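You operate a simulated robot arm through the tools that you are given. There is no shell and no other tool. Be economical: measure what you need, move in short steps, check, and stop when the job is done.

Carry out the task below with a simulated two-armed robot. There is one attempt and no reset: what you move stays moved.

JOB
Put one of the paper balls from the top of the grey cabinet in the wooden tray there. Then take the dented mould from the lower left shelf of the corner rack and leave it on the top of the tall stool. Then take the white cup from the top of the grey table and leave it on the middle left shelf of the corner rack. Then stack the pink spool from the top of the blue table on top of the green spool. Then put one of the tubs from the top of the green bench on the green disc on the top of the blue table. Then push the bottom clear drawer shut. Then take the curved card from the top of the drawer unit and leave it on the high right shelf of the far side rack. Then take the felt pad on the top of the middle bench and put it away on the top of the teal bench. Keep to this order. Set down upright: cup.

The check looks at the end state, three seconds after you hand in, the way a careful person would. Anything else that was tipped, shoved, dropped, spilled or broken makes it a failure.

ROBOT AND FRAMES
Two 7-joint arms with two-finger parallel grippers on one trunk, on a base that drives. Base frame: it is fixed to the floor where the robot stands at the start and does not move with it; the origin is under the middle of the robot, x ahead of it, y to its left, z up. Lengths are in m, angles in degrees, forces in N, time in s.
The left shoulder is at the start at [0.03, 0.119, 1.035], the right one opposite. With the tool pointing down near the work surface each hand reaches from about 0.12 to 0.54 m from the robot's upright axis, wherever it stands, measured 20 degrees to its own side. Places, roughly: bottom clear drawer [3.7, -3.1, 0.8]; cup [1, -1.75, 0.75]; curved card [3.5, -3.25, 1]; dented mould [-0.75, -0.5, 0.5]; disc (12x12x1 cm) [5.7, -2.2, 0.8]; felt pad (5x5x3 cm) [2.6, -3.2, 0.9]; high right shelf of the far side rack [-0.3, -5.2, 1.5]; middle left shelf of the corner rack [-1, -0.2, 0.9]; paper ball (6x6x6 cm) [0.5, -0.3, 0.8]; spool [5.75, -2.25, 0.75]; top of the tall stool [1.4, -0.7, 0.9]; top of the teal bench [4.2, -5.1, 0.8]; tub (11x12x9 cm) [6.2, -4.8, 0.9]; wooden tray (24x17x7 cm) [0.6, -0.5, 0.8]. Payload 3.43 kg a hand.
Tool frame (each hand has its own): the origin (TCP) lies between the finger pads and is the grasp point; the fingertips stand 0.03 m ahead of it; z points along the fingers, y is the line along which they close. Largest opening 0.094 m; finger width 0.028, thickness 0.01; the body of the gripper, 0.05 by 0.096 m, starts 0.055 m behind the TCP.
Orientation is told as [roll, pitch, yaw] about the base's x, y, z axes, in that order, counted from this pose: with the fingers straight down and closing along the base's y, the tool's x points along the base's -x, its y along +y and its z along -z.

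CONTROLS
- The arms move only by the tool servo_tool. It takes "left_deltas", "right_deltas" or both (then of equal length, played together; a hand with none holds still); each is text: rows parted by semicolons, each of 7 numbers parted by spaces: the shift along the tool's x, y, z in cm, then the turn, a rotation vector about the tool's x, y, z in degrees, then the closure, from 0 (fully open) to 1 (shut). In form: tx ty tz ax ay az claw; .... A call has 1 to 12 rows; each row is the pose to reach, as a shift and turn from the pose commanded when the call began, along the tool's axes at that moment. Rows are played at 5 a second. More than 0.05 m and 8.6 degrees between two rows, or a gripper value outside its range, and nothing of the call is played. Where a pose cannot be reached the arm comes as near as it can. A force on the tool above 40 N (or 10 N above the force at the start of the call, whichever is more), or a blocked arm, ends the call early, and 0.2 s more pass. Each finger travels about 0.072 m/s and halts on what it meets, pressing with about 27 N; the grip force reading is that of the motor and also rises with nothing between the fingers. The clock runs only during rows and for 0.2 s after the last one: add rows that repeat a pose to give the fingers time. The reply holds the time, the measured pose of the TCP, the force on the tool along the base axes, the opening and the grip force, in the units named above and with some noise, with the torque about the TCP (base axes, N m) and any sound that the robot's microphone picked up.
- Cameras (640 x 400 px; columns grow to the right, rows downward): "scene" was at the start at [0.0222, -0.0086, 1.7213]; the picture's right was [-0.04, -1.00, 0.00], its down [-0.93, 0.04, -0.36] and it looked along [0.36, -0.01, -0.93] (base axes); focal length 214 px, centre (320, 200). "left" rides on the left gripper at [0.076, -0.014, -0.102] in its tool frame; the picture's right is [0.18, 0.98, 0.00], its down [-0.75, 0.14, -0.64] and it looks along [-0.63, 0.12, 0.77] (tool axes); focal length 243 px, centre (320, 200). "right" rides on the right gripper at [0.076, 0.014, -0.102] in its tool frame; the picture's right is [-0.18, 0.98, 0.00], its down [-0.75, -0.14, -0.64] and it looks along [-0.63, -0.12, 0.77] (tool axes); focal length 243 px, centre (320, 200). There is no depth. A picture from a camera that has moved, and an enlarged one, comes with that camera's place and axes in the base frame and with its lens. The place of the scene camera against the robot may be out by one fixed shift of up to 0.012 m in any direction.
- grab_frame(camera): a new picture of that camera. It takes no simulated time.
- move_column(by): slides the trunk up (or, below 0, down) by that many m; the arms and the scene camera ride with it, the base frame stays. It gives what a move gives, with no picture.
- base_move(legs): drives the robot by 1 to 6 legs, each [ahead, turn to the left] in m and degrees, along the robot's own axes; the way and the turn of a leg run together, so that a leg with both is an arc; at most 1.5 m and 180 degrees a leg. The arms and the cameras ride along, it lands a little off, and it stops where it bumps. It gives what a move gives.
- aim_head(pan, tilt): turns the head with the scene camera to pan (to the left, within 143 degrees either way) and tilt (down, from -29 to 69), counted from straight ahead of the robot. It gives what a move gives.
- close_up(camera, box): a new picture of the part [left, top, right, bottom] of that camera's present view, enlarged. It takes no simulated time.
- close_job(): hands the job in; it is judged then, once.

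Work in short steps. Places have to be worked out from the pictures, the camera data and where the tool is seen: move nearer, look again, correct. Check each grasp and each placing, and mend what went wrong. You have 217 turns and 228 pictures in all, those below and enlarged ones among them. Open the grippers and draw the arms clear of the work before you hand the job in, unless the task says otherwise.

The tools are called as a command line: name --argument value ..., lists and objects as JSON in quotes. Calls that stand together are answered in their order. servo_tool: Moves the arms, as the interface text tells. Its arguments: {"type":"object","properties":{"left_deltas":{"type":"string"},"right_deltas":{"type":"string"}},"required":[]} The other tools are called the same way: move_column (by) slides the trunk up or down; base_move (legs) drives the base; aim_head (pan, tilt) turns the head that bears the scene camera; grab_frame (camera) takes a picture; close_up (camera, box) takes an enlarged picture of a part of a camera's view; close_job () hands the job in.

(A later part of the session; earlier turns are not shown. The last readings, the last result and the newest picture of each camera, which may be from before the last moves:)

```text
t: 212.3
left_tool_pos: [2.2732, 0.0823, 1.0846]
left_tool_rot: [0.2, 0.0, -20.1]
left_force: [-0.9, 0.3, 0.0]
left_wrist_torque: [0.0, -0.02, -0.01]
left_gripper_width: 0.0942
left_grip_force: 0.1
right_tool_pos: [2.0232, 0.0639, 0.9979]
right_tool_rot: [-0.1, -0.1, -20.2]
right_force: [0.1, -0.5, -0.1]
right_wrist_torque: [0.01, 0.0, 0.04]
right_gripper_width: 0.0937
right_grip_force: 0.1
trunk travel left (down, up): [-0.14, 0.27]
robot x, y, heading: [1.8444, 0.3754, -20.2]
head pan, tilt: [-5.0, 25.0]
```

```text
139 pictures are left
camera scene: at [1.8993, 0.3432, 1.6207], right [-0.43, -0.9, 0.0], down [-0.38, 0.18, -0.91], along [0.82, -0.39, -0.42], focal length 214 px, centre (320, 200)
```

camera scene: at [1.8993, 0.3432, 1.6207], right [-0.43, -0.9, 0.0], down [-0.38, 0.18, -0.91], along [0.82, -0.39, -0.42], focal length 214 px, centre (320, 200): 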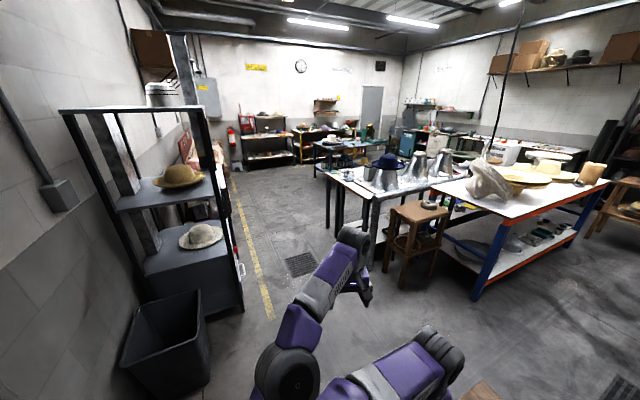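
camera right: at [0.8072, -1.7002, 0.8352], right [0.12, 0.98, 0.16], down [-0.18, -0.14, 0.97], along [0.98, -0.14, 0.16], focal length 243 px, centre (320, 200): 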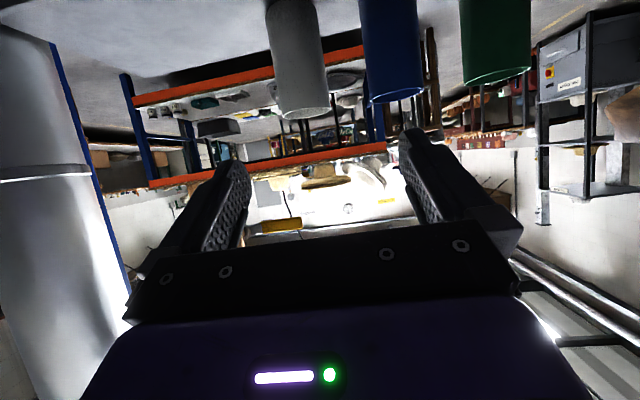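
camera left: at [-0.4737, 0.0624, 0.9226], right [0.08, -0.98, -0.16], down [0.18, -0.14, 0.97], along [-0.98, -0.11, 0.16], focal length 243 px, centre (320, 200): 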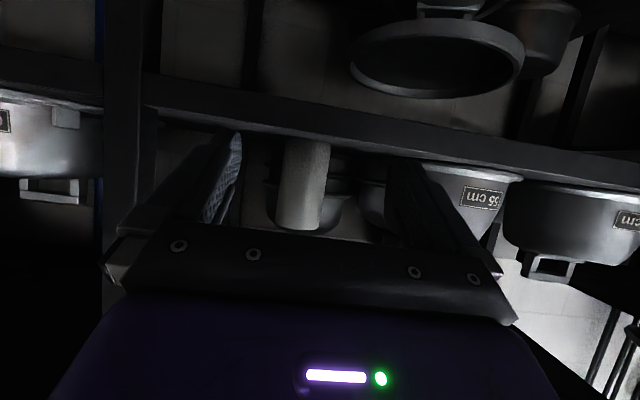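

Blocked again; look down to both sides of the base.

aim_head --pan -60 --tilt 65

grab_frame --camera "scene"

aim_head --pan 40 --tilt 65

grab_frame --camera "scene"

```text
t: 213.5
left_tool_pos: [2.2733, 0.0821, 1.0854]
left_tool_rot: [0.2, 0.0, -20.2]
left_force: [0.4, -0.7, -1.2]
left_wrist_torque: [0.05, -0.02, 0.01]
left_gripper_width: 0.0939
left_grip_force: 0.0
right_tool_pos: [2.0231, 0.0633, 0.9981]
right_tool_rot: [-0.1, -0.2, -20.3]
right_force: [-0.2, -0.7, 0.4]
right_wrist_torque: [0.0, -0.01, -0.02]
right_gripper_width: 0.0941
right_grip_force: 0.0
trunk travel left (down, up): [-0.14, 0.27]
robot x, y, heading: [1.8454, 0.3774, -20.2]
head pan, tilt: [-60.0, 65.0]
```

```text
138 pictures are left
camera scene: at [1.8264, 0.3228, 1.5652], right [-0.99, -0.17, 0.0], down [-0.16, 0.89, -0.42], along [0.07, -0.42, -0.91], focal length 214 px, centre (320, 200)
```

scene: 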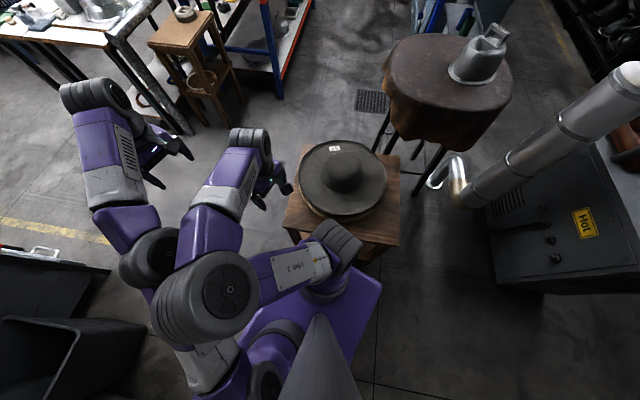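

```text
t: 215.3
left_tool_pos: [2.2728, 0.0807, 1.0849]
left_tool_rot: [0.2, 0.0, -20.2]
left_force: [0.7, 0.5, -0.4]
left_wrist_torque: [0.0, 0.01, 0.02]
left_gripper_width: 0.0941
left_grip_force: 0.0
right_tool_pos: [2.0242, 0.0635, 0.9983]
right_tool_rot: [-0.1, -0.1, -20.4]
right_force: [-0.5, -0.3, 0.5]
right_wrist_torque: [0.02, -0.02, 0.01]
right_gripper_width: 0.0939
right_grip_force: 0.1
trunk travel left (down, up): [-0.14, 0.27]
robot x, y, heading: [1.8456, 0.3828, -20.3]
head pan, tilt: [40.0, 65.0]
```

```text
137 pictures are left
camera scene: at [1.873, 0.4031, 1.5651], right [0.34, -0.94, 0.0], down [-0.85, -0.31, -0.42], along [0.4, 0.14, -0.91], focal length 214 px, centre (320, 200)
```

scene: 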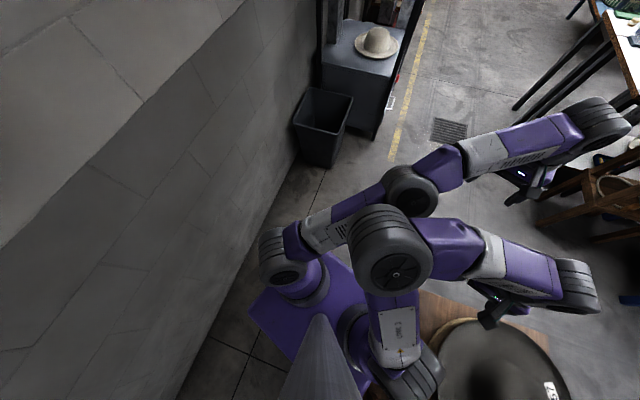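

The hat box (corner ≈[2.0,0.08]) blocks the base's right front. Back up, steer left around it.

base_move --legs '[[-0.1, 0], [0, 33], [0.55, 0], [0, -43], [1.2, 0]]'

aim_head --pan -5 --tilt 30

grab_frame --camera "scene"

```text
t: 228.3
left_tool_pos: [3.6715, -0.4357, 1.0843]
left_tool_rot: [0.2, 0.1, -29.8]
left_force: [0.3, 0.8, -0.1]
left_wrist_torque: [0.02, -0.01, 0.0]
left_gripper_width: 0.094
left_grip_force: 0.1
right_tool_pos: [3.4231, -0.4117, 0.9984]
right_tool_rot: [-0.2, 0.1, -30.0]
right_force: [-0.1, -1.1, -0.2]
right_wrist_torque: [0.03, 0.0, -0.02]
right_gripper_width: 0.0939
right_grip_force: 0.1
trunk travel left (down, up): [-0.14, 0.27]
robot x, y, heading: [3.2998, -0.0754, -29.8]
head pan, tilt: [40.0, 65.0]
```

```text
t: 229.4
left_tool_pos: [3.6714, -0.4343, 1.0848]
left_tool_rot: [0.2, 0.1, -29.8]
left_force: [-0.1, 0.5, 0.2]
left_wrist_torque: [-0.01, -0.03, 0.0]
left_gripper_width: 0.094
left_grip_force: 0.2
right_tool_pos: [3.4239, -0.4114, 0.9982]
right_tool_rot: [-0.2, -0.1, -29.9]
right_force: [-0.9, 0.5, 0.2]
right_wrist_torque: [0.01, 0.01, 0.03]
right_gripper_width: 0.094
right_grip_force: 0.0
trunk travel left (down, up): [-0.14, 0.27]
robot x, y, heading: [3.3027, -0.0709, -29.8]
head pan, tilt: [-5.0, 30.0]
```

```text
136 pictures are left
camera scene: at [3.3472, -0.1143, 1.6127], right [-0.57, -0.82, 0.0], down [-0.41, 0.29, -0.87], along [0.71, -0.49, -0.5], focal length 214 px, centre (320, 200)
```

scene: 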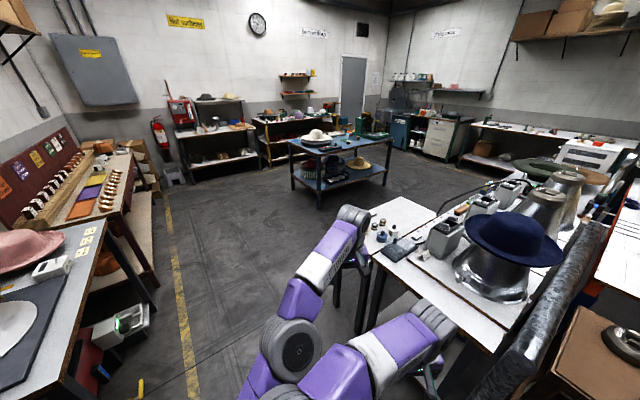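

The blue table is ahead right. Drive on past the white desk, then look at the table.

base_move --legs '[[0, 15], [1.5, 0], [0, -30]]'

aim_head --pan -5 --tilt 30

grab_frame --camera "scene"

```text
t: 239.3
left_tool_pos: [4.9931, -0.9419, 1.0846]
left_tool_rot: [0.3, 0.1, -47.1]
left_force: [0.2, -0.2, 0.3]
left_wrist_torque: [0.0, 0.0, -0.03]
left_gripper_width: 0.094
left_grip_force: 0.0
right_tool_pos: [4.7634, -0.8452, 0.9979]
right_tool_rot: [-0.1, 0.0, -47.4]
right_force: [0.3, -0.5, -0.4]
right_wrist_torque: [0.02, -0.02, 0.03]
right_gripper_width: 0.0939
right_grip_force: 0.1
trunk travel left (down, up): [-0.14, 0.27]
robot x, y, heading: [4.7556, -0.4866, -47.1]
head pan, tilt: [-5.0, 30.0]
```

```text
t: 239.9
left_tool_pos: [4.993, -0.9414, 1.0851]
left_tool_rot: [0.2, 0.2, -47.2]
left_force: [0.3, -0.3, 0.7]
left_wrist_torque: [0.0, 0.01, 0.01]
left_gripper_width: 0.0938
left_grip_force: 0.1
right_tool_pos: [4.763, -0.8438, 0.9982]
right_tool_rot: [-0.2, -0.1, -47.4]
right_force: [-0.2, -0.4, 0.2]
right_wrist_torque: [0.02, -0.02, 0.0]
right_gripper_width: 0.094
right_grip_force: 0.1
trunk travel left (down, up): [-0.14, 0.27]
robot x, y, heading: [4.7467, -0.4819, -47.3]
head pan, tilt: [-5.0, 30.0]
```

```text
135 pictures are left
camera scene: at [4.781, -0.5393, 1.6128], right [-0.79, -0.61, 0.0], down [-0.31, 0.4, -0.87], along [0.53, -0.68, -0.5], focal length 214 px, centre (320, 200)
```

scene: 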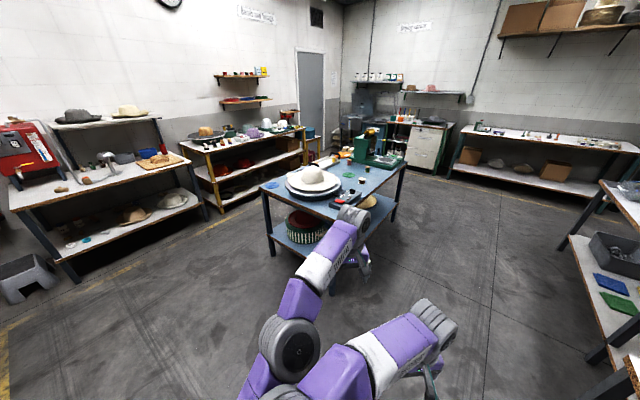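

close_up --camera "scene" --box '[250, 110, 420, 220]'

```text
3.64 times, centred on (335, 165) of scene
camera zoom: at [4.781, -0.5393, 1.6128], right [-0.79, -0.61, 0.0], down [-0.31, 0.4, -0.87], along [0.53, -0.68, -0.5], focal length 780 px, centre (266, 327)
```

zoom: 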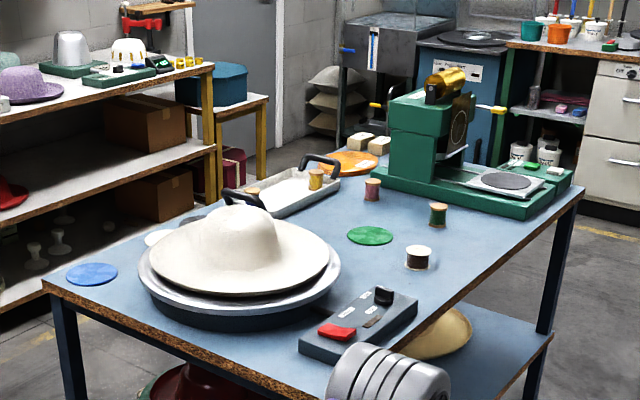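

Pink spool ≈[5.86,-2.43], green spool ≈[5.62,-2.38], green disc ≈[5.72,-2.19]; table's west edge x≈5.4. I'll go down the west aisle and face the table from the west.

base_move --legs '[[0, -43], [1.5, 0], [0.48, 0], [0, 90]]'

aim_head --pan 5 --tilt 45

grab_frame --camera "scene"

```text
t: 255.6
left_tool_pos: [5.268, -2.6143, 1.0844]
left_tool_rot: [0.2, 0.0, 0.0]
left_force: [0.3, 0.1, 0.8]
left_wrist_torque: [-0.02, 0.01, -0.03]
left_gripper_width: 0.0938
left_grip_force: 0.1
right_tool_pos: [5.0409, -2.7171, 0.9983]
right_tool_rot: [-0.1, -0.2, 0.0]
right_force: [-1.2, -0.2, 0.1]
right_wrist_torque: [0.01, -0.01, 0.02]
right_gripper_width: 0.0938
right_grip_force: 0.1
trunk travel left (down, up): [-0.14, 0.27]
robot x, y, heading: [4.7662, -2.4826, -0.2]
head pan, tilt: [-5.0, 30.0]
```

```text
t: 256.4
left_tool_pos: [5.2676, -2.6149, 1.0857]
left_tool_rot: [0.2, 0.1, 0.0]
left_force: [0.5, -0.5, -0.4]
left_wrist_torque: [-0.03, 0.03, -0.01]
left_gripper_width: 0.0943
left_grip_force: 0.0
right_tool_pos: [5.0412, -2.7176, 0.9981]
right_tool_rot: [-0.1, 0.0, 0.0]
right_force: [-0.6, -0.1, 0.0]
right_wrist_torque: [-0.03, 0.0, -0.01]
right_gripper_width: 0.094
right_grip_force: 0.1
trunk travel left (down, up): [-0.14, 0.27]
robot x, y, heading: [4.7696, -2.4819, 0.5]
head pan, tilt: [5.0, 45.0]
```

```text
133 pictures are left
camera scene: at [4.8142, -2.4822, 1.5902], right [0.09, -1.0, 0.0], down [-0.7, -0.06, -0.71], along [0.7, 0.06, -0.71], focal length 214 px, centre (320, 200)
```

scene: 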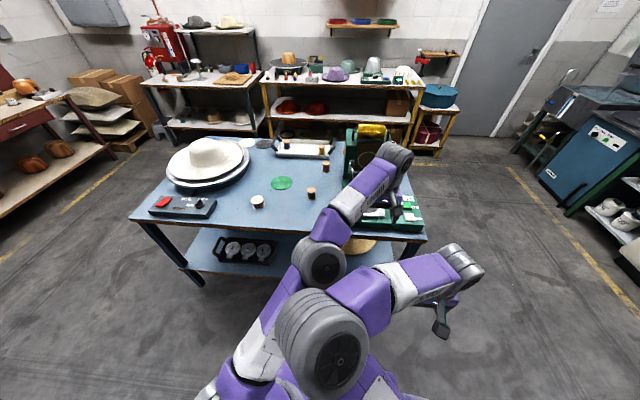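

close_up --camera "scene" --box '[230, 120, 430, 250]'

```text
3.08 times, centred on (330, 185) of scene
camera zoom: at [4.8142, -2.4822, 1.5902], right [0.09, -1.0, 0.0], down [-0.7, -0.06, -0.71], along [0.7, 0.06, -0.71], focal length 660 px, centre (289, 246)
```

zoom: 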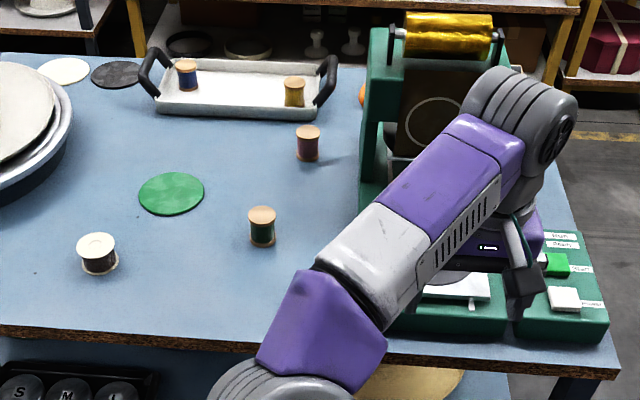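

Pink ≈[5.836,-2.432], green ≈[5.595,-2.369]. Shift the left hand left and pitch it to -60° before driving forward.

servo_tool --left_deltas "1 4 0 0 0 0 0; 2 8 0 0 -8 0 0; 3 11 0 0 -16 0 0; 3 14 0 0 -24 0 0; 3 17 0 0 -32 0 0; 3 19 0 0 -40 0 0; 2 19 0 0 -48 0 0; 1 19 0 0 -56 0 0; 0 19 0 0 -60 0 0; 0 19 0 0 -60 0 0"

base_move --legs '[[0.26, 0]]'

grab_frame --camera "scene"

grab_frame --camera "left"

```text
t: 258.6
left_tool_pos: [5.2684, -2.4237, 1.0856]
left_tool_rot: [0.4, -59.8, -0.3]
left_force: [-0.1, 0.4, -0.1]
left_wrist_torque: [0.02, -0.03, 0.01]
left_gripper_width: 0.0938
left_grip_force: 0.1
right_tool_pos: [5.0417, -2.7175, 0.9987]
right_tool_rot: [-0.1, -0.1, 0.1]
right_force: [0.0, -0.7, 0.6]
right_wrist_torque: [0.0, 0.01, 0.0]
right_gripper_width: 0.0938
right_grip_force: 0.1
trunk travel left (down, up): [-0.14, 0.27]
robot x, y, heading: [4.764, -2.4827, 0.2]
head pan, tilt: [5.0, 45.0]
```

```text
t: 260.4
left_tool_pos: [5.527, -2.4219, 1.0858]
left_tool_rot: [0.4, -59.9, -0.1]
left_force: [0.4, 0.2, 0.4]
left_wrist_torque: [0.0, 0.01, 0.04]
left_gripper_width: 0.0938
left_grip_force: 0.2
right_tool_pos: [5.3008, -2.7161, 0.9976]
right_tool_rot: [-0.1, 0.1, 0.1]
right_force: [0.7, 0.7, -0.3]
right_wrist_torque: [-0.05, 0.02, 0.02]
right_gripper_width: 0.0941
right_grip_force: 0.1
trunk travel left (down, up): [-0.14, 0.27]
robot x, y, heading: [5.0245, -2.4796, 0.2]
head pan, tilt: [5.0, 45.0]
```

```text
131 pictures are left
camera scene: at [5.0737, -2.4814, 1.5901], right [0.09, -1.0, 0.0], down [-0.7, -0.06, -0.71], along [0.7, 0.06, -0.71], focal length 214 px, centre (320, 200)
```

scene: 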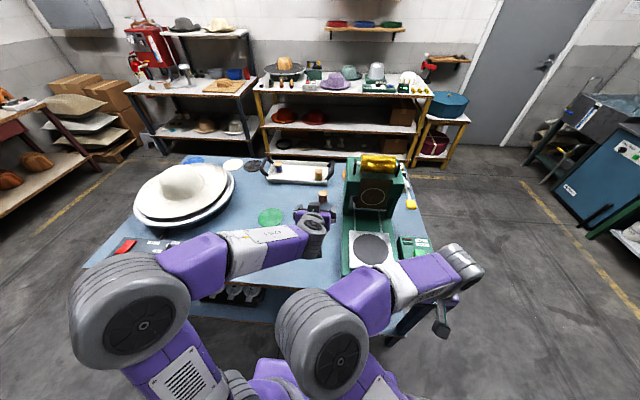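

```text
130 pictures are left
camera left: at [5.4003, -2.4351, 1.071], right [-0.1, 0.98, -0.16], down [-0.18, 0.14, 0.97], along [0.98, 0.12, 0.16], focal length 243 px, centre (320, 200)
```

left: 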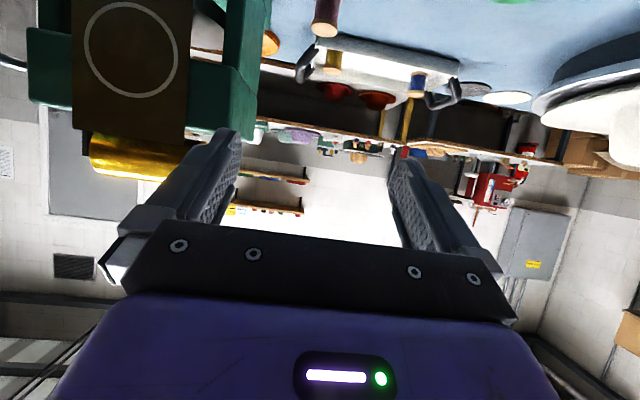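

Pink spool top at [5.834,-2.42,0.866], table ≈0.80. Nudge the base forward 5 cm and move to pre-grasp.

base_move --legs '[[0.05, 0]]'

servo_tool --left_deltas "1.5 0 4 0 0 0 0.1; 3 0 8 0 0 0 0.1; 5 0 12 0 0 0 0.1; 7.5 0 16 0 0 0 0.1; 9.2 0 19.8 0 0 0 0.1; 9.2 0 19.8 0 0 0 0.1"

grab_frame --camera "left"

grab_frame --camera "scene"

```text
t: 261.3
left_tool_pos: [5.5756, -2.4221, 1.0835]
left_tool_rot: [0.5, -59.7, -0.1]
left_force: [0.6, 0.9, 0.6]
left_wrist_torque: [0.0, -0.01, 0.04]
left_gripper_width: 0.0941
left_grip_force: 0.1
right_tool_pos: [5.3506, -2.7159, 0.9978]
right_tool_rot: [-0.1, 0.0, 0.1]
right_force: [-0.7, -0.4, 0.3]
right_wrist_torque: [0.03, 0.02, 0.01]
right_gripper_width: 0.094
right_grip_force: 0.1
trunk travel left (down, up): [-0.14, 0.27]
robot x, y, heading: [5.0721, -2.4847, 0.3]
head pan, tilt: [5.0, 45.0]
```

```text
t: 262.7
left_tool_pos: [5.7004, -2.4212, 0.9064]
left_tool_rot: [0.5, -60.1, -0.1]
left_force: [0.0, -0.7, 0.1]
left_wrist_torque: [0.04, 0.0, 0.01]
left_gripper_width: 0.0844
left_grip_force: 0.0
right_tool_pos: [5.3494, -2.7169, 0.9985]
right_tool_rot: [-0.1, -0.1, 0.2]
right_force: [0.7, 0.6, -0.2]
right_wrist_torque: [-0.01, -0.01, -0.05]
right_gripper_width: 0.0941
right_grip_force: 0.0
trunk travel left (down, up): [-0.14, 0.27]
robot x, y, heading: [5.0774, -2.4806, 0.2]
head pan, tilt: [5.0, 45.0]
```

```text
129 pictures are left
camera left: at [5.573, -2.4346, 0.8906], right [-0.1, 0.98, -0.16], down [-0.18, 0.14, 0.97], along [0.98, 0.12, 0.16], focal length 243 px, centre (320, 200)
```

left: 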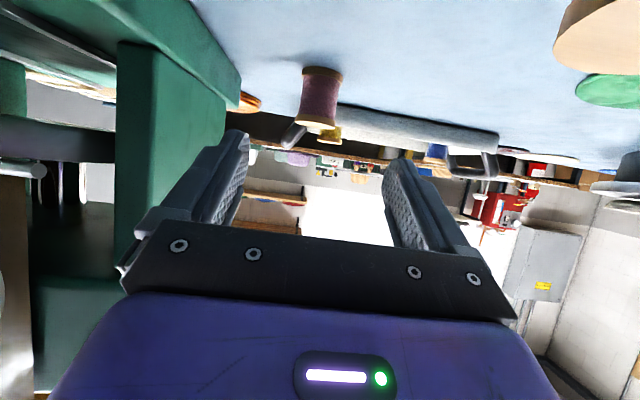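

```text
128 pictures are left
camera scene: at [5.1217, -2.4813, 1.5902], right [0.09, -1.0, 0.0], down [-0.7, -0.06, -0.71], along [0.7, 0.06, -0.71], focal length 214 px, centre (320, 200)
```

scene: 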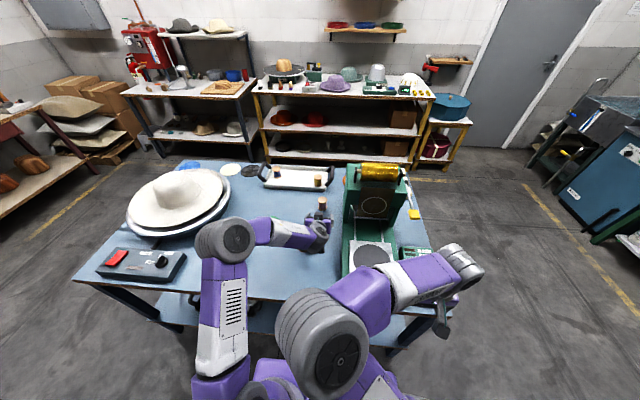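

Spool is centred on the approach line. Advance 15.3 cm along the fingers.

servo_tool --left_deltas "0 0.2 4 0 0 0 0.1; 0 0.2 8 0 0 0 0.1; -0.1 0.2 11.5 0 0 0 0.1; -0.2 0.2 15.3 0 0 0 0.1; -0.2 0.2 15.3 0 0 0 0.1"

grab_frame --camera "left"

```text
t: 263.9
left_tool_pos: [5.8336, -2.4173, 0.8344]
left_tool_rot: [0.3, -60.2, -0.1]
left_force: [-1.2, -1.3, 10.3]
left_wrist_torque: [-0.12, 1.64, -0.01]
left_gripper_width: 0.0845
left_grip_force: 0.0
right_tool_pos: [5.3483, -2.7156, 0.9981]
right_tool_rot: [-0.1, -0.1, 0.2]
right_force: [-0.1, 0.0, 0.8]
right_wrist_torque: [0.02, 0.0, 0.0]
right_gripper_width: 0.0938
right_grip_force: 0.1
trunk travel left (down, up): [-0.14, 0.27]
robot x, y, heading: [5.0776, -2.4815, 0.2]
head pan, tilt: [5.0, 45.0]
```

```text
127 pictures are left
camera left: at [5.7059, -2.4307, 0.8192], right [-0.1, 0.98, -0.16], down [-0.18, 0.14, 0.97], along [0.98, 0.12, 0.16], focal length 243 px, centre (320, 200)
```

left: 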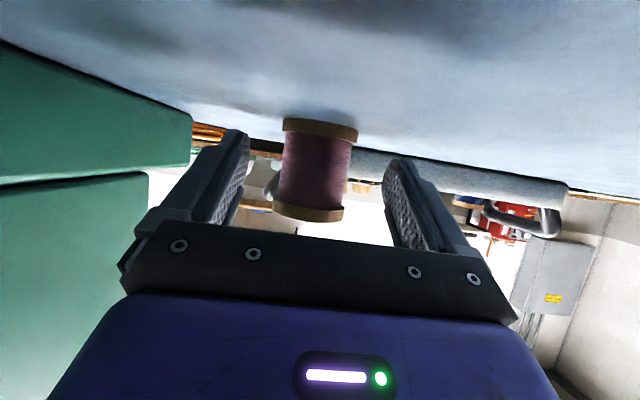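

The wrist camera is grazing the table; raise 1.2 cm and close on the spool.

servo_tool --left_deltas "-1.0 0 -0.6 0 0 0 0.1; -1.0 0 -0.6 0 0 0 0.4; -1.0 0 -0.6 0 0 0 0.7; -1.0 0 -0.6 0 0 0 0.7; -1.0 0 -0.6 0 0 0 0.7"

grab_frame --camera "left"

```text
t: 265.1
left_tool_pos: [5.8343, -2.4186, 0.8418]
left_tool_rot: [0.5, -59.8, -0.1]
left_force: [-0.1, -0.4, -0.2]
left_wrist_torque: [0.0, -0.01, 0.03]
left_gripper_width: 0.0436
left_grip_force: 26.9
right_tool_pos: [5.3495, -2.7163, 0.9985]
right_tool_rot: [0.0, 0.0, 0.1]
right_force: [-0.2, -0.3, -0.6]
right_wrist_torque: [-0.02, 0.01, 0.0]
right_gripper_width: 0.0941
right_grip_force: 0.0
trunk travel left (down, up): [-0.14, 0.27]
robot x, y, heading: [5.0733, -2.4804, 0.4]
head pan, tilt: [5.0, 45.0]
```

```text
126 pictures are left
camera left: at [5.7065, -2.4304, 0.8284], right [-0.1, 0.98, -0.16], down [-0.18, 0.14, 0.97], along [0.98, 0.12, 0.16], focal length 243 px, centre (320, 200)
```

left: 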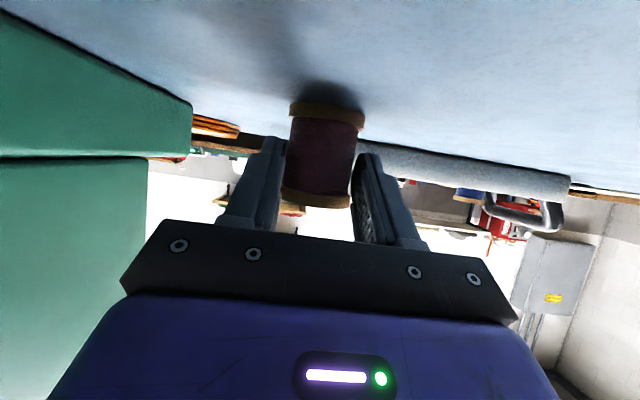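

Gripped. Lift 12 cm.

servo_tool --left_deltas "-0.9 0 -0.5 0 0 0 0.7; -4.3 0 -2.5 0 0 0 0.7; -7.8 0 -4.5 0 0 0 0.7; -10.4 0 -6 0 0 0 0.7; -9.4 0 -7.7 0 0 0 0.7; -7.4 0 -11.2 0 0 0 0.7; -5.4 0 -14.7 0 0 0 0.7; -5.4 0 -14.7 0 0 0 0.7"

grab_frame --camera "left"

close_up --camera "scene" --box '[240, 150, 400, 280]'

```text
t: 266.9
left_tool_pos: [5.7341, -2.4176, 0.9629]
left_tool_rot: [0.3, -59.9, -0.2]
left_force: [-0.2, 0.1, -0.8]
left_wrist_torque: [0.0, 0.02, -0.02]
left_gripper_width: 0.0433
left_grip_force: 26.8
right_tool_pos: [5.3502, -2.7156, 0.9971]
right_tool_rot: [-0.1, 0.0, 0.1]
right_force: [-0.5, 0.0, -0.6]
right_wrist_torque: [0.0, -0.01, -0.01]
right_gripper_width: 0.094
right_grip_force: 0.1
trunk travel left (down, up): [-0.14, 0.27]
robot x, y, heading: [5.0745, -2.4805, 0.3]
head pan, tilt: [5.0, 45.0]
```

```text
125 pictures are left
camera left: at [5.6069, -2.4309, 0.9483], right [-0.1, 0.98, -0.16], down [-0.18, 0.14, 0.97], along [0.98, 0.12, 0.16], focal length 243 px, centre (320, 200)
```

left: 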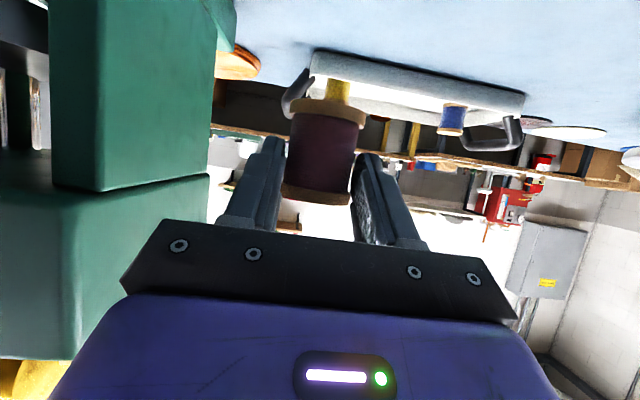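

```text
3.08 times, centred on (320, 215) of scene
camera zoom: at [5.1227, -2.4813, 1.5901], right [0.09, -1.0, 0.0], down [-0.7, -0.06, -0.71], along [0.7, 0.06, -0.71], focal length 660 px, centre (320, 154)
```

zoom: 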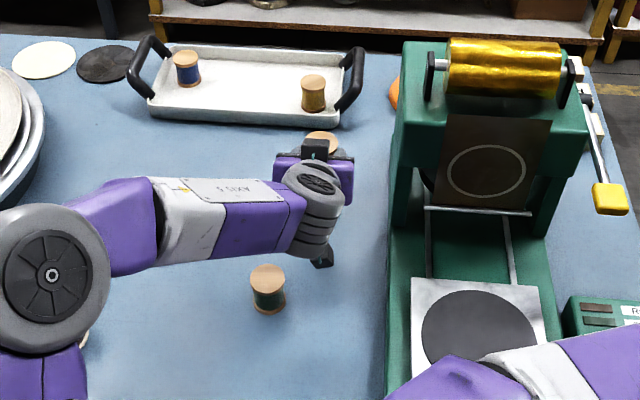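

Relative to the held pink spool, the green spool top is offset (-0.139, +0.059). Move above it and look.

servo_tool --left_deltas "1.75 1.5 -3 0 0 0 0.7; 3.5 3 -6 0 0 0 0.7; 5.2 4.5 -9 0 0 0 0.7; 6.95 5.9 -12.04 0 0 0 0.7; 6.95 5.9 -12.04 0 0 0 0.7"

grab_frame --camera "left"

close_up --camera "scene" --box '[240, 150, 400, 280]'

```text
t: 268.1
left_tool_pos: [5.5962, -2.3615, 0.9647]
left_tool_rot: [0.3, -59.9, -0.1]
left_force: [0.8, 0.5, -0.5]
left_wrist_torque: [0.03, 0.02, 0.01]
left_gripper_width: 0.0432
left_grip_force: 26.9
right_tool_pos: [5.3508, -2.7162, 0.9972]
right_tool_rot: [-0.2, -0.1, 0.1]
right_force: [-0.5, 0.2, -0.1]
right_wrist_torque: [0.0, 0.0, -0.02]
right_gripper_width: 0.0939
right_grip_force: 0.1
trunk travel left (down, up): [-0.14, 0.27]
robot x, y, heading: [5.0785, -2.4821, 0.1]
head pan, tilt: [5.0, 45.0]
```

```text
123 pictures are left
camera left: at [5.4687, -2.3737, 0.9493], right [-0.1, 0.98, -0.16], down [-0.18, 0.14, 0.97], along [0.98, 0.12, 0.16], focal length 243 px, centre (320, 200)
```

left: 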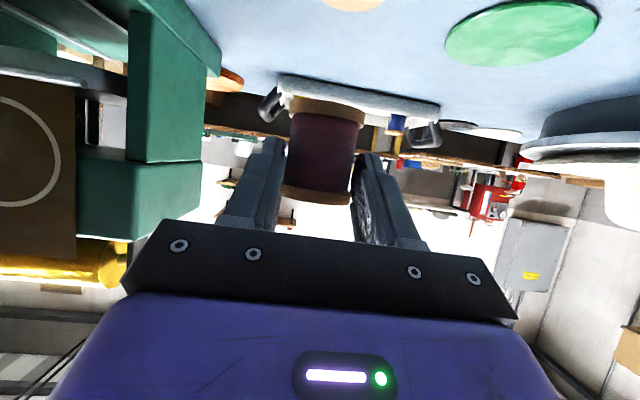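

```text
3.08 times, centred on (320, 215) of scene
camera zoom: at [5.1228, -2.4813, 1.5901], right [0.09, -1.0, 0.0], down [-0.7, -0.06, -0.71], along [0.7, 0.06, -0.71], focal length 660 px, centre (320, 154)
```

zoom: 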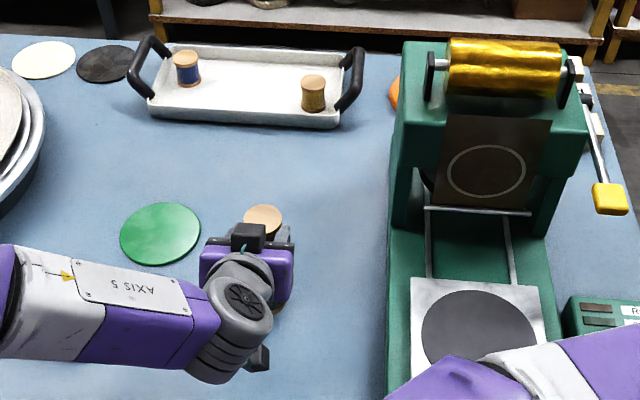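

Alignment within a few mm. Lower 5.5 cm, then fine steps to contact.

servo_tool --left_deltas "2 0.2 1.2 0 0 0 0.7; 4 0.2 2.3 0 0 0 0.7; 4.8 0.2 2.75 0 0 0 0.7; 5 0.2 2.9 0 0 0 0.7; 5.2 0.2 3 0 0 0 0.7; 5.4 0.2 3.1 0 0 0 0.7; 5.4 0.2 3.1 0 0 0 0.7"

close_up --camera "scene" --box '[270, 190, 350, 260]'

grab_frame --camera "left"

```text
t: 269.7
left_tool_pos: [5.5956, -2.3578, 0.9025]
left_tool_rot: [0.4, -60.0, -0.2]
left_force: [-0.2, 0.2, 0.0]
left_wrist_torque: [0.01, 0.02, 0.0]
left_gripper_width: 0.0431
left_grip_force: 26.9
right_tool_pos: [5.3506, -2.7157, 0.9978]
right_tool_rot: [-0.2, -0.1, 0.2]
right_force: [0.6, 0.3, -0.1]
right_wrist_torque: [0.02, 0.01, 0.0]
right_gripper_width: 0.0939
right_grip_force: 0.1
trunk travel left (down, up): [-0.14, 0.27]
robot x, y, heading: [5.0746, -2.4818, 0.6]
head pan, tilt: [5.0, 45.0]
```

```text
5.71 times, centred on (310, 225) of scene
camera zoom: at [5.1223, -2.4812, 1.5902], right [0.09, -1.0, 0.0], down [-0.7, -0.06, -0.71], along [0.7, 0.06, -0.71], focal length 1226 px, centre (377, 57)
```

zoom: 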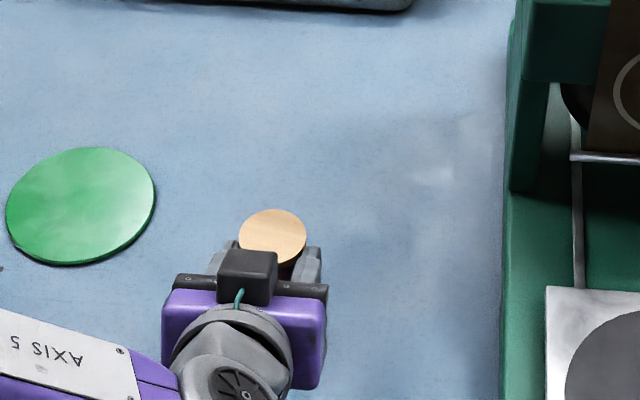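

```text
120 pictures are left
camera left: at [5.4684, -2.3708, 0.8872], right [-0.1, 0.98, -0.16], down [-0.18, 0.14, 0.97], along [0.98, 0.12, 0.16], focal length 243 px, centre (320, 200)
```

left: 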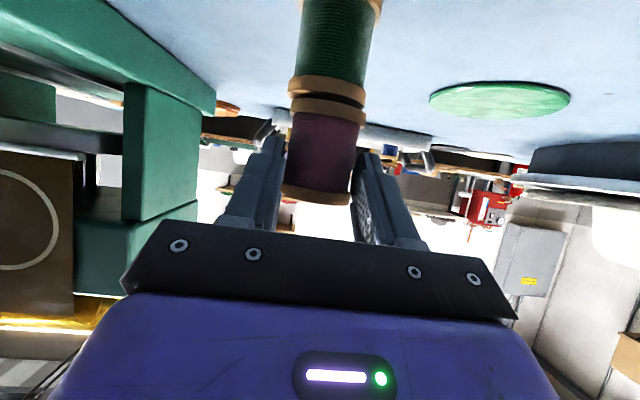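

Nearly aligned; gap ~5 mm. Shift 3 mm nearer and lower gently to contact.

servo_tool --left_deltas "0.15 0 -0.26 0 0 0 0.7; 0.4 0 -0.1 0 0 0 0.7; 0.6 0 0.0 0 0 0 0.7; 0.75 0 0.1 0 0 0 0.7; 0.75 0 0.1 0 0 0 0.7"

grab_frame --camera "left"

```text
t: 270.9
left_tool_pos: [5.5929, -2.357, 0.8988]
left_tool_rot: [0.5, -60.3, -0.2]
left_force: [1.3, 3.3, 18.1]
left_wrist_torque: [0.04, -0.45, 0.09]
left_gripper_width: 0.0429
left_grip_force: 26.8
right_tool_pos: [5.3497, -2.7161, 0.9982]
right_tool_rot: [-0.2, -0.1, 0.2]
right_force: [-0.4, -0.3, 0.0]
right_wrist_torque: [-0.03, 0.02, 0.01]
right_gripper_width: 0.094
right_grip_force: 0.0
trunk travel left (down, up): [-0.14, 0.27]
robot x, y, heading: [5.0769, -2.4839, 0.3]
head pan, tilt: [5.0, 45.0]
```

```text
119 pictures are left
camera left: at [5.4659, -2.3708, 0.8823], right [-0.1, 0.98, -0.16], down [-0.19, 0.14, 0.97], along [0.98, 0.12, 0.17], focal length 243 px, centre (320, 200)
```

left: 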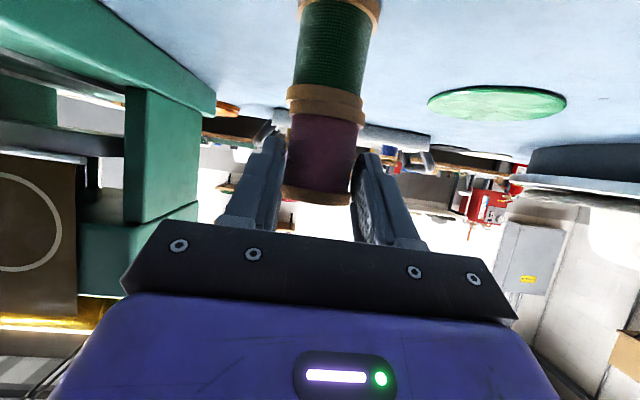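

In contact and aligned. Ease 1–2 mm up and open slowly.

servo_tool --left_deltas "-0.15 0 -0.1 0 0 0 0.7; -0.15 0 -0.1 0 0 0 0.5; -0.15 0 -0.1 0 0 0 0.4; -0.15 0 -0.1 0 0 0 0.3; -0.15 0 -0.1 0 0 0 0.2; -0.15 0 -0.1 0 0 0 0; -0.15 0 -0.1 0 0 0 0; -0.15 0 -0.1 0 0 0 0"

grab_frame --camera "left"

```text
t: 272.7
left_tool_pos: [5.5929, -2.3575, 0.897]
left_tool_rot: [0.4, -60.0, -0.1]
left_force: [-0.2, -0.1, 0.3]
left_wrist_torque: [0.01, 0.03, 0.04]
left_gripper_width: 0.0938
left_grip_force: 0.0
right_tool_pos: [5.3492, -2.7168, 0.9976]
right_tool_rot: [0.0, -0.1, 0.1]
right_force: [-0.7, -0.1, -0.1]
right_wrist_torque: [0.01, 0.01, -0.02]
right_gripper_width: 0.094
right_grip_force: 0.0
trunk travel left (down, up): [-0.14, 0.27]
robot x, y, heading: [5.0718, -2.484, 0.2]
head pan, tilt: [5.0, 45.0]
```

```text
118 pictures are left
camera left: at [5.4656, -2.371, 0.8821], right [-0.1, 0.98, -0.16], down [-0.18, 0.14, 0.97], along [0.98, 0.12, 0.16], focal length 243 px, centre (320, 200)
```

left: 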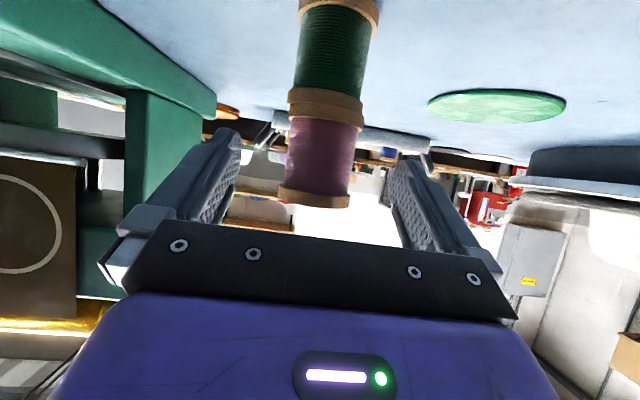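

Stacked. Back the base straight away to clear the stack.

base_move --legs '[[-0.35, 0]]'

close_up --camera "scene" --box '[230, 120, 430, 250]'

aim_head --pan -50 --tilt 30

grab_frame --camera "scene"

```text
t: 275.0
left_tool_pos: [5.24, -2.3595, 0.897]
left_tool_rot: [0.4, -59.9, -0.2]
left_force: [0.3, -0.4, 0.8]
left_wrist_torque: [-0.05, 0.04, 0.0]
left_gripper_width: 0.0941
left_grip_force: 0.0
right_tool_pos: [4.9959, -2.718, 0.9977]
right_tool_rot: [-0.1, -0.1, 0.0]
right_force: [0.0, 0.8, 0.8]
right_wrist_torque: [-0.01, -0.01, 0.01]
right_gripper_width: 0.0938
right_grip_force: 0.0
trunk travel left (down, up): [-0.14, 0.27]
robot x, y, heading: [4.7221, -2.4844, -0.1]
head pan, tilt: [5.0, 45.0]
```

```text
3.08 times, centred on (330, 185) of scene
camera zoom: at [4.7682, -2.4824, 1.5902], right [0.09, -1.0, 0.0], down [-0.7, -0.06, -0.71], along [0.7, 0.06, -0.71], focal length 660 px, centre (289, 246)
```

zoom: 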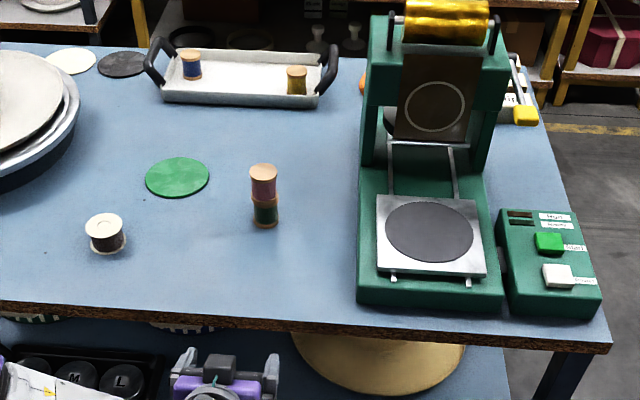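

```text
t: 276.3
left_tool_pos: [5.2391, -2.3618, 0.8955]
left_tool_rot: [0.5, -59.9, -0.1]
left_force: [0.4, -0.6, 0.5]
left_wrist_torque: [-0.01, -0.01, 0.02]
left_gripper_width: 0.0939
left_grip_force: 0.2
right_tool_pos: [4.9974, -2.7187, 0.9985]
right_tool_rot: [-0.1, -0.2, 0.0]
right_force: [0.3, 1.1, -0.2]
right_wrist_torque: [0.0, -0.03, 0.0]
right_gripper_width: 0.0941
right_grip_force: 0.0
trunk travel left (down, up): [-0.14, 0.27]
robot x, y, heading: [4.7219, -2.4853, -0.0]
head pan, tilt: [-50.0, 30.0]
```

```text
116 pictures are left
camera scene: at [4.7464, -2.5588, 1.6128], right [-0.76, -0.64, 0.0], down [-0.32, 0.38, -0.87], along [0.56, -0.66, -0.5], focal length 214 px, centre (320, 200)
```

scene: 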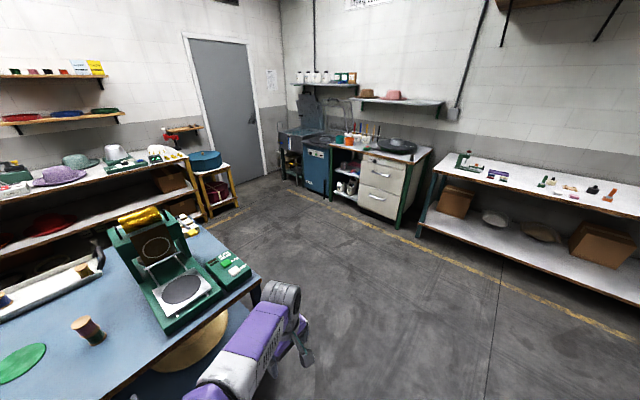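

Stack stands. Zoom on the green bench at the back for the tubs.

close_up --camera "scene" --box '[280, 100, 460, 230]'

```text
3.08 times, centred on (370, 165) of scene
camera zoom: at [4.7464, -2.5588, 1.6128], right [-0.76, -0.64, 0.0], down [-0.32, 0.38, -0.87], along [0.56, -0.66, -0.5], focal length 660 px, centre (166, 308)
```

zoom: 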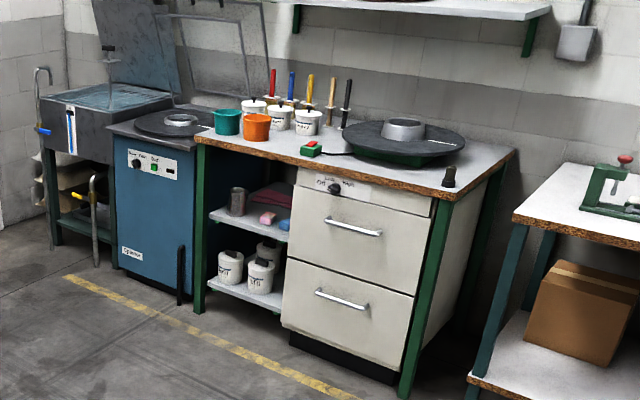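

The tubs (teal and orange) sit near the bench's front edge, orange ≈[6.17,-4.81]. Fold the left arm and drive there.

servo_tool --left_deltas "-3 0 -1.7 0 0 0 0; -6 -1.5 -3.5 0 0 0 0; -9 -3.5 -5.2 0 8 0 0; -11 -6 -6.5 0 16 0 0; -12 -8.5 -7 0 24 0 0; -13 -11 -7.5 0 32 0 0; -13.5 -13.5 -8 0 40 0 0; -14 -16 -8.5 0 48 0 0; -14.5 -18 -9 0 56 0 0; -15 -20 -9 0 60 0 0; -15 -20 -9 0 60 0 0"

base_move --legs '[[0, -90], [0.75, 0], [0, 52], [1.3, 0], [0, -52]]'

aim_head --pan 0 --tilt 40

grab_frame --camera "scene"

```text
t: 278.7
left_tool_pos: [5.2367, -2.5606, 1.069]
left_tool_rot: [0.2, 0.2, 0.0]
left_force: [-1.0, 0.1, 1.1]
left_wrist_torque: [0.01, -0.04, 0.0]
left_gripper_width: 0.0942
left_grip_force: 0.1
right_tool_pos: [4.9957, -2.717, 0.9981]
right_tool_rot: [-0.1, -0.1, 0.0]
right_force: [-0.4, -0.1, -0.4]
right_wrist_torque: [-0.01, -0.02, 0.04]
right_gripper_width: 0.0941
right_grip_force: 0.0
trunk travel left (down, up): [-0.14, 0.27]
robot x, y, heading: [4.7235, -2.479, -0.0]
head pan, tilt: [-50.0, 30.0]
```

```text
t: 297.4
left_tool_pos: [5.6292, -4.5828, 1.0703]
left_tool_rot: [0.2, 0.1, -91.7]
left_force: [0.1, -0.4, 0.3]
left_wrist_torque: [-0.02, -0.03, 0.02]
left_gripper_width: 0.094
left_grip_force: 0.0
right_tool_pos: [5.4806, -4.3358, 0.9979]
right_tool_rot: [-0.1, -0.1, -91.9]
right_force: [0.0, 0.3, 0.5]
right_wrist_torque: [0.03, -0.05, 0.01]
right_gripper_width: 0.0941
right_grip_force: 0.1
trunk travel left (down, up): [-0.14, 0.27]
robot x, y, heading: [5.728, -4.0682, -91.6]
head pan, tilt: [-50.0, 30.0]
```

```text
t: 298.6
left_tool_pos: [5.6305, -4.5831, 1.0696]
left_tool_rot: [0.3, 0.2, -91.8]
left_force: [-0.2, -0.1, 0.3]
left_wrist_torque: [-0.01, -0.01, -0.01]
left_gripper_width: 0.094
left_grip_force: 0.1
right_tool_pos: [5.4816, -4.3365, 0.9983]
right_tool_rot: [0.0, -0.2, -91.9]
right_force: [0.0, -0.8, -0.3]
right_wrist_torque: [0.02, 0.0, 0.0]
right_gripper_width: 0.0942
right_grip_force: 0.1
trunk travel left (down, up): [-0.14, 0.27]
robot x, y, heading: [5.7245, -4.0699, -91.9]
head pan, tilt: [0.0, 40.0]
```

```text
114 pictures are left
camera scene: at [5.7189, -4.1319, 1.5974], right [-1.0, 0.03, 0.0], down [0.02, 0.64, -0.77], along [-0.02, -0.77, -0.64], focal length 214 px, centre (320, 200)
```

scene: 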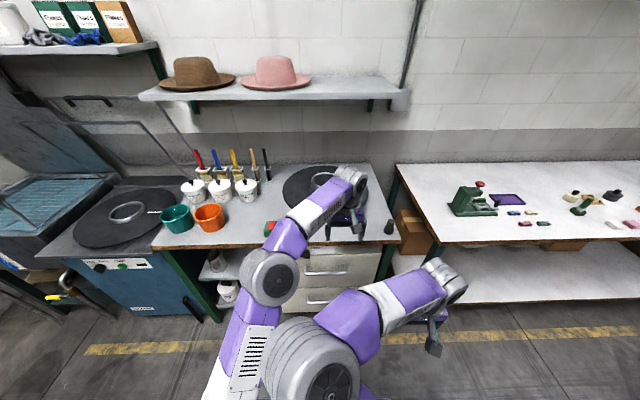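

Shift east to line up with the orange tub.

base_move --legs '[[0, 91], [0.35, 0], [0, -90]]'

aim_head --pan 0 --tilt 50

grab_frame --camera "scene"

grab_frame --camera "left"

```text
t: 308.7
left_tool_pos: [5.9871, -4.5838, 1.0696]
left_tool_rot: [0.2, 0.2, -91.2]
left_force: [-0.6, 0.4, 0.2]
left_wrist_torque: [-0.02, -0.01, 0.0]
left_gripper_width: 0.0941
left_grip_force: 0.1
right_tool_pos: [5.8354, -4.3398, 0.9977]
right_tool_rot: [-0.1, -0.1, -91.1]
right_force: [-0.2, -0.1, 0.0]
right_wrist_torque: [0.0, 0.03, 0.0]
right_gripper_width: 0.0941
right_grip_force: 0.1
trunk travel left (down, up): [-0.14, 0.27]
robot x, y, heading: [6.0727, -4.07, -90.8]
head pan, tilt: [0.0, 40.0]
```

```text
t: 309.4
left_tool_pos: [5.9881, -4.584, 1.0712]
left_tool_rot: [0.2, 0.1, -91.1]
left_force: [0.1, -0.8, 0.7]
left_wrist_torque: [0.01, 0.0, 0.0]
left_gripper_width: 0.0937
left_grip_force: 0.0
right_tool_pos: [5.8369, -4.3413, 0.9993]
right_tool_rot: [-0.1, -0.1, -91.2]
right_force: [-0.4, -0.6, -0.5]
right_wrist_torque: [-0.02, -0.03, 0.02]
right_gripper_width: 0.0941
right_grip_force: 0.0
trunk travel left (down, up): [-0.14, 0.27]
robot x, y, heading: [6.074, -4.066, -91.1]
head pan, tilt: [0.0, 50.0]
```

```text
113 pictures are left
camera scene: at [6.0703, -4.123, 1.5833], right [-1.0, 0.02, 0.0], down [0.01, 0.77, -0.64], along [-0.01, -0.64, -0.77], focal length 214 px, centre (320, 200)
```

scene: 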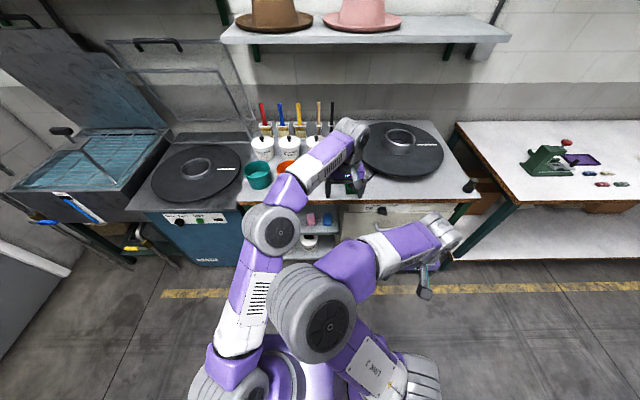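

```text
112 pictures are left
camera left: at [5.9741, -4.5053, 1.1724], right [0.99, 0.17, 0.0], down [0.13, -0.76, 0.64], along [0.11, -0.63, -0.77], focal length 243 px, centre (320, 200)
```

left: 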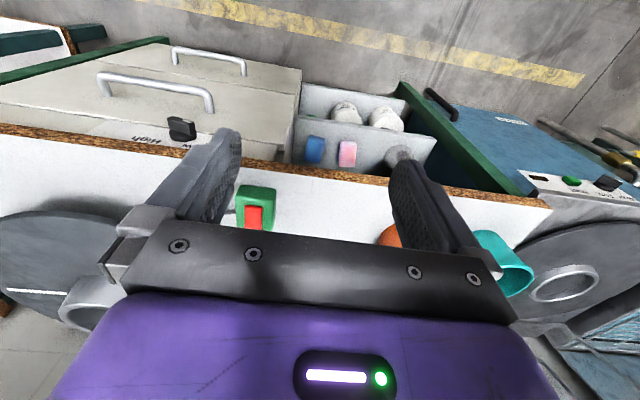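

servo_tool --left_deltas "1 4 -1 0 0 0 0; 2 8 -2 0 -6 0 0; 3 11 -3 0 -12 0 0; 3 14 -3 0 -20 0 0; 3 14 -3 0 -20 0 0"

grab_frame --camera "left"

close_up --camera "scene" --box '[220, 90, 380, 220]'

```text
t: 310.6
left_tool_pos: [6.1277, -4.555, 1.1]
left_tool_rot: [0.2, -20.1, -91.2]
left_force: [0.0, -0.3, 0.4]
left_wrist_torque: [0.02, 0.01, -0.02]
left_gripper_width: 0.094
left_grip_force: 0.1
right_tool_pos: [5.8343, -4.3405, 0.997]
right_tool_rot: [-0.1, 0.0, -91.1]
right_force: [-0.5, -0.1, 0.0]
right_wrist_torque: [-0.05, 0.01, -0.01]
right_gripper_width: 0.0941
right_grip_force: 0.0
trunk travel left (down, up): [-0.14, 0.27]
robot x, y, heading: [6.0745, -4.0667, -91.2]
head pan, tilt: [0.0, 50.0]
```

```text
111 pictures are left
camera left: at [6.1158, -4.4467, 1.1705], right [0.99, 0.15, -0.06], down [0.13, -0.49, 0.86], along [0.1, -0.86, -0.5], focal length 243 px, centre (320, 200)
```

left: 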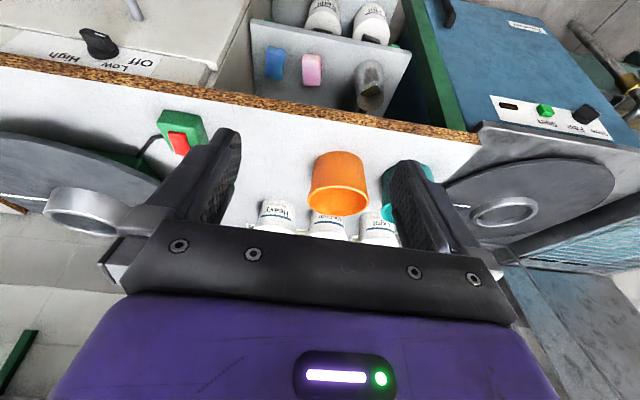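

```text
3.08 times, centred on (300, 155) of scene
camera zoom: at [6.0699, -4.1235, 1.5832], right [-1.0, 0.02, 0.0], down [0.01, 0.77, -0.64], along [-0.01, -0.64, -0.77], focal length 660 px, centre (382, 338)
```

zoom: 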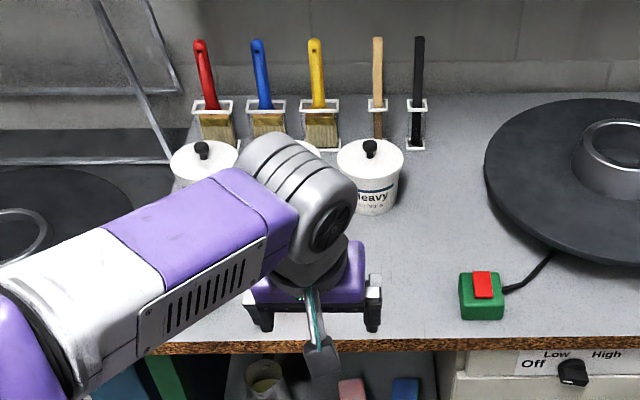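

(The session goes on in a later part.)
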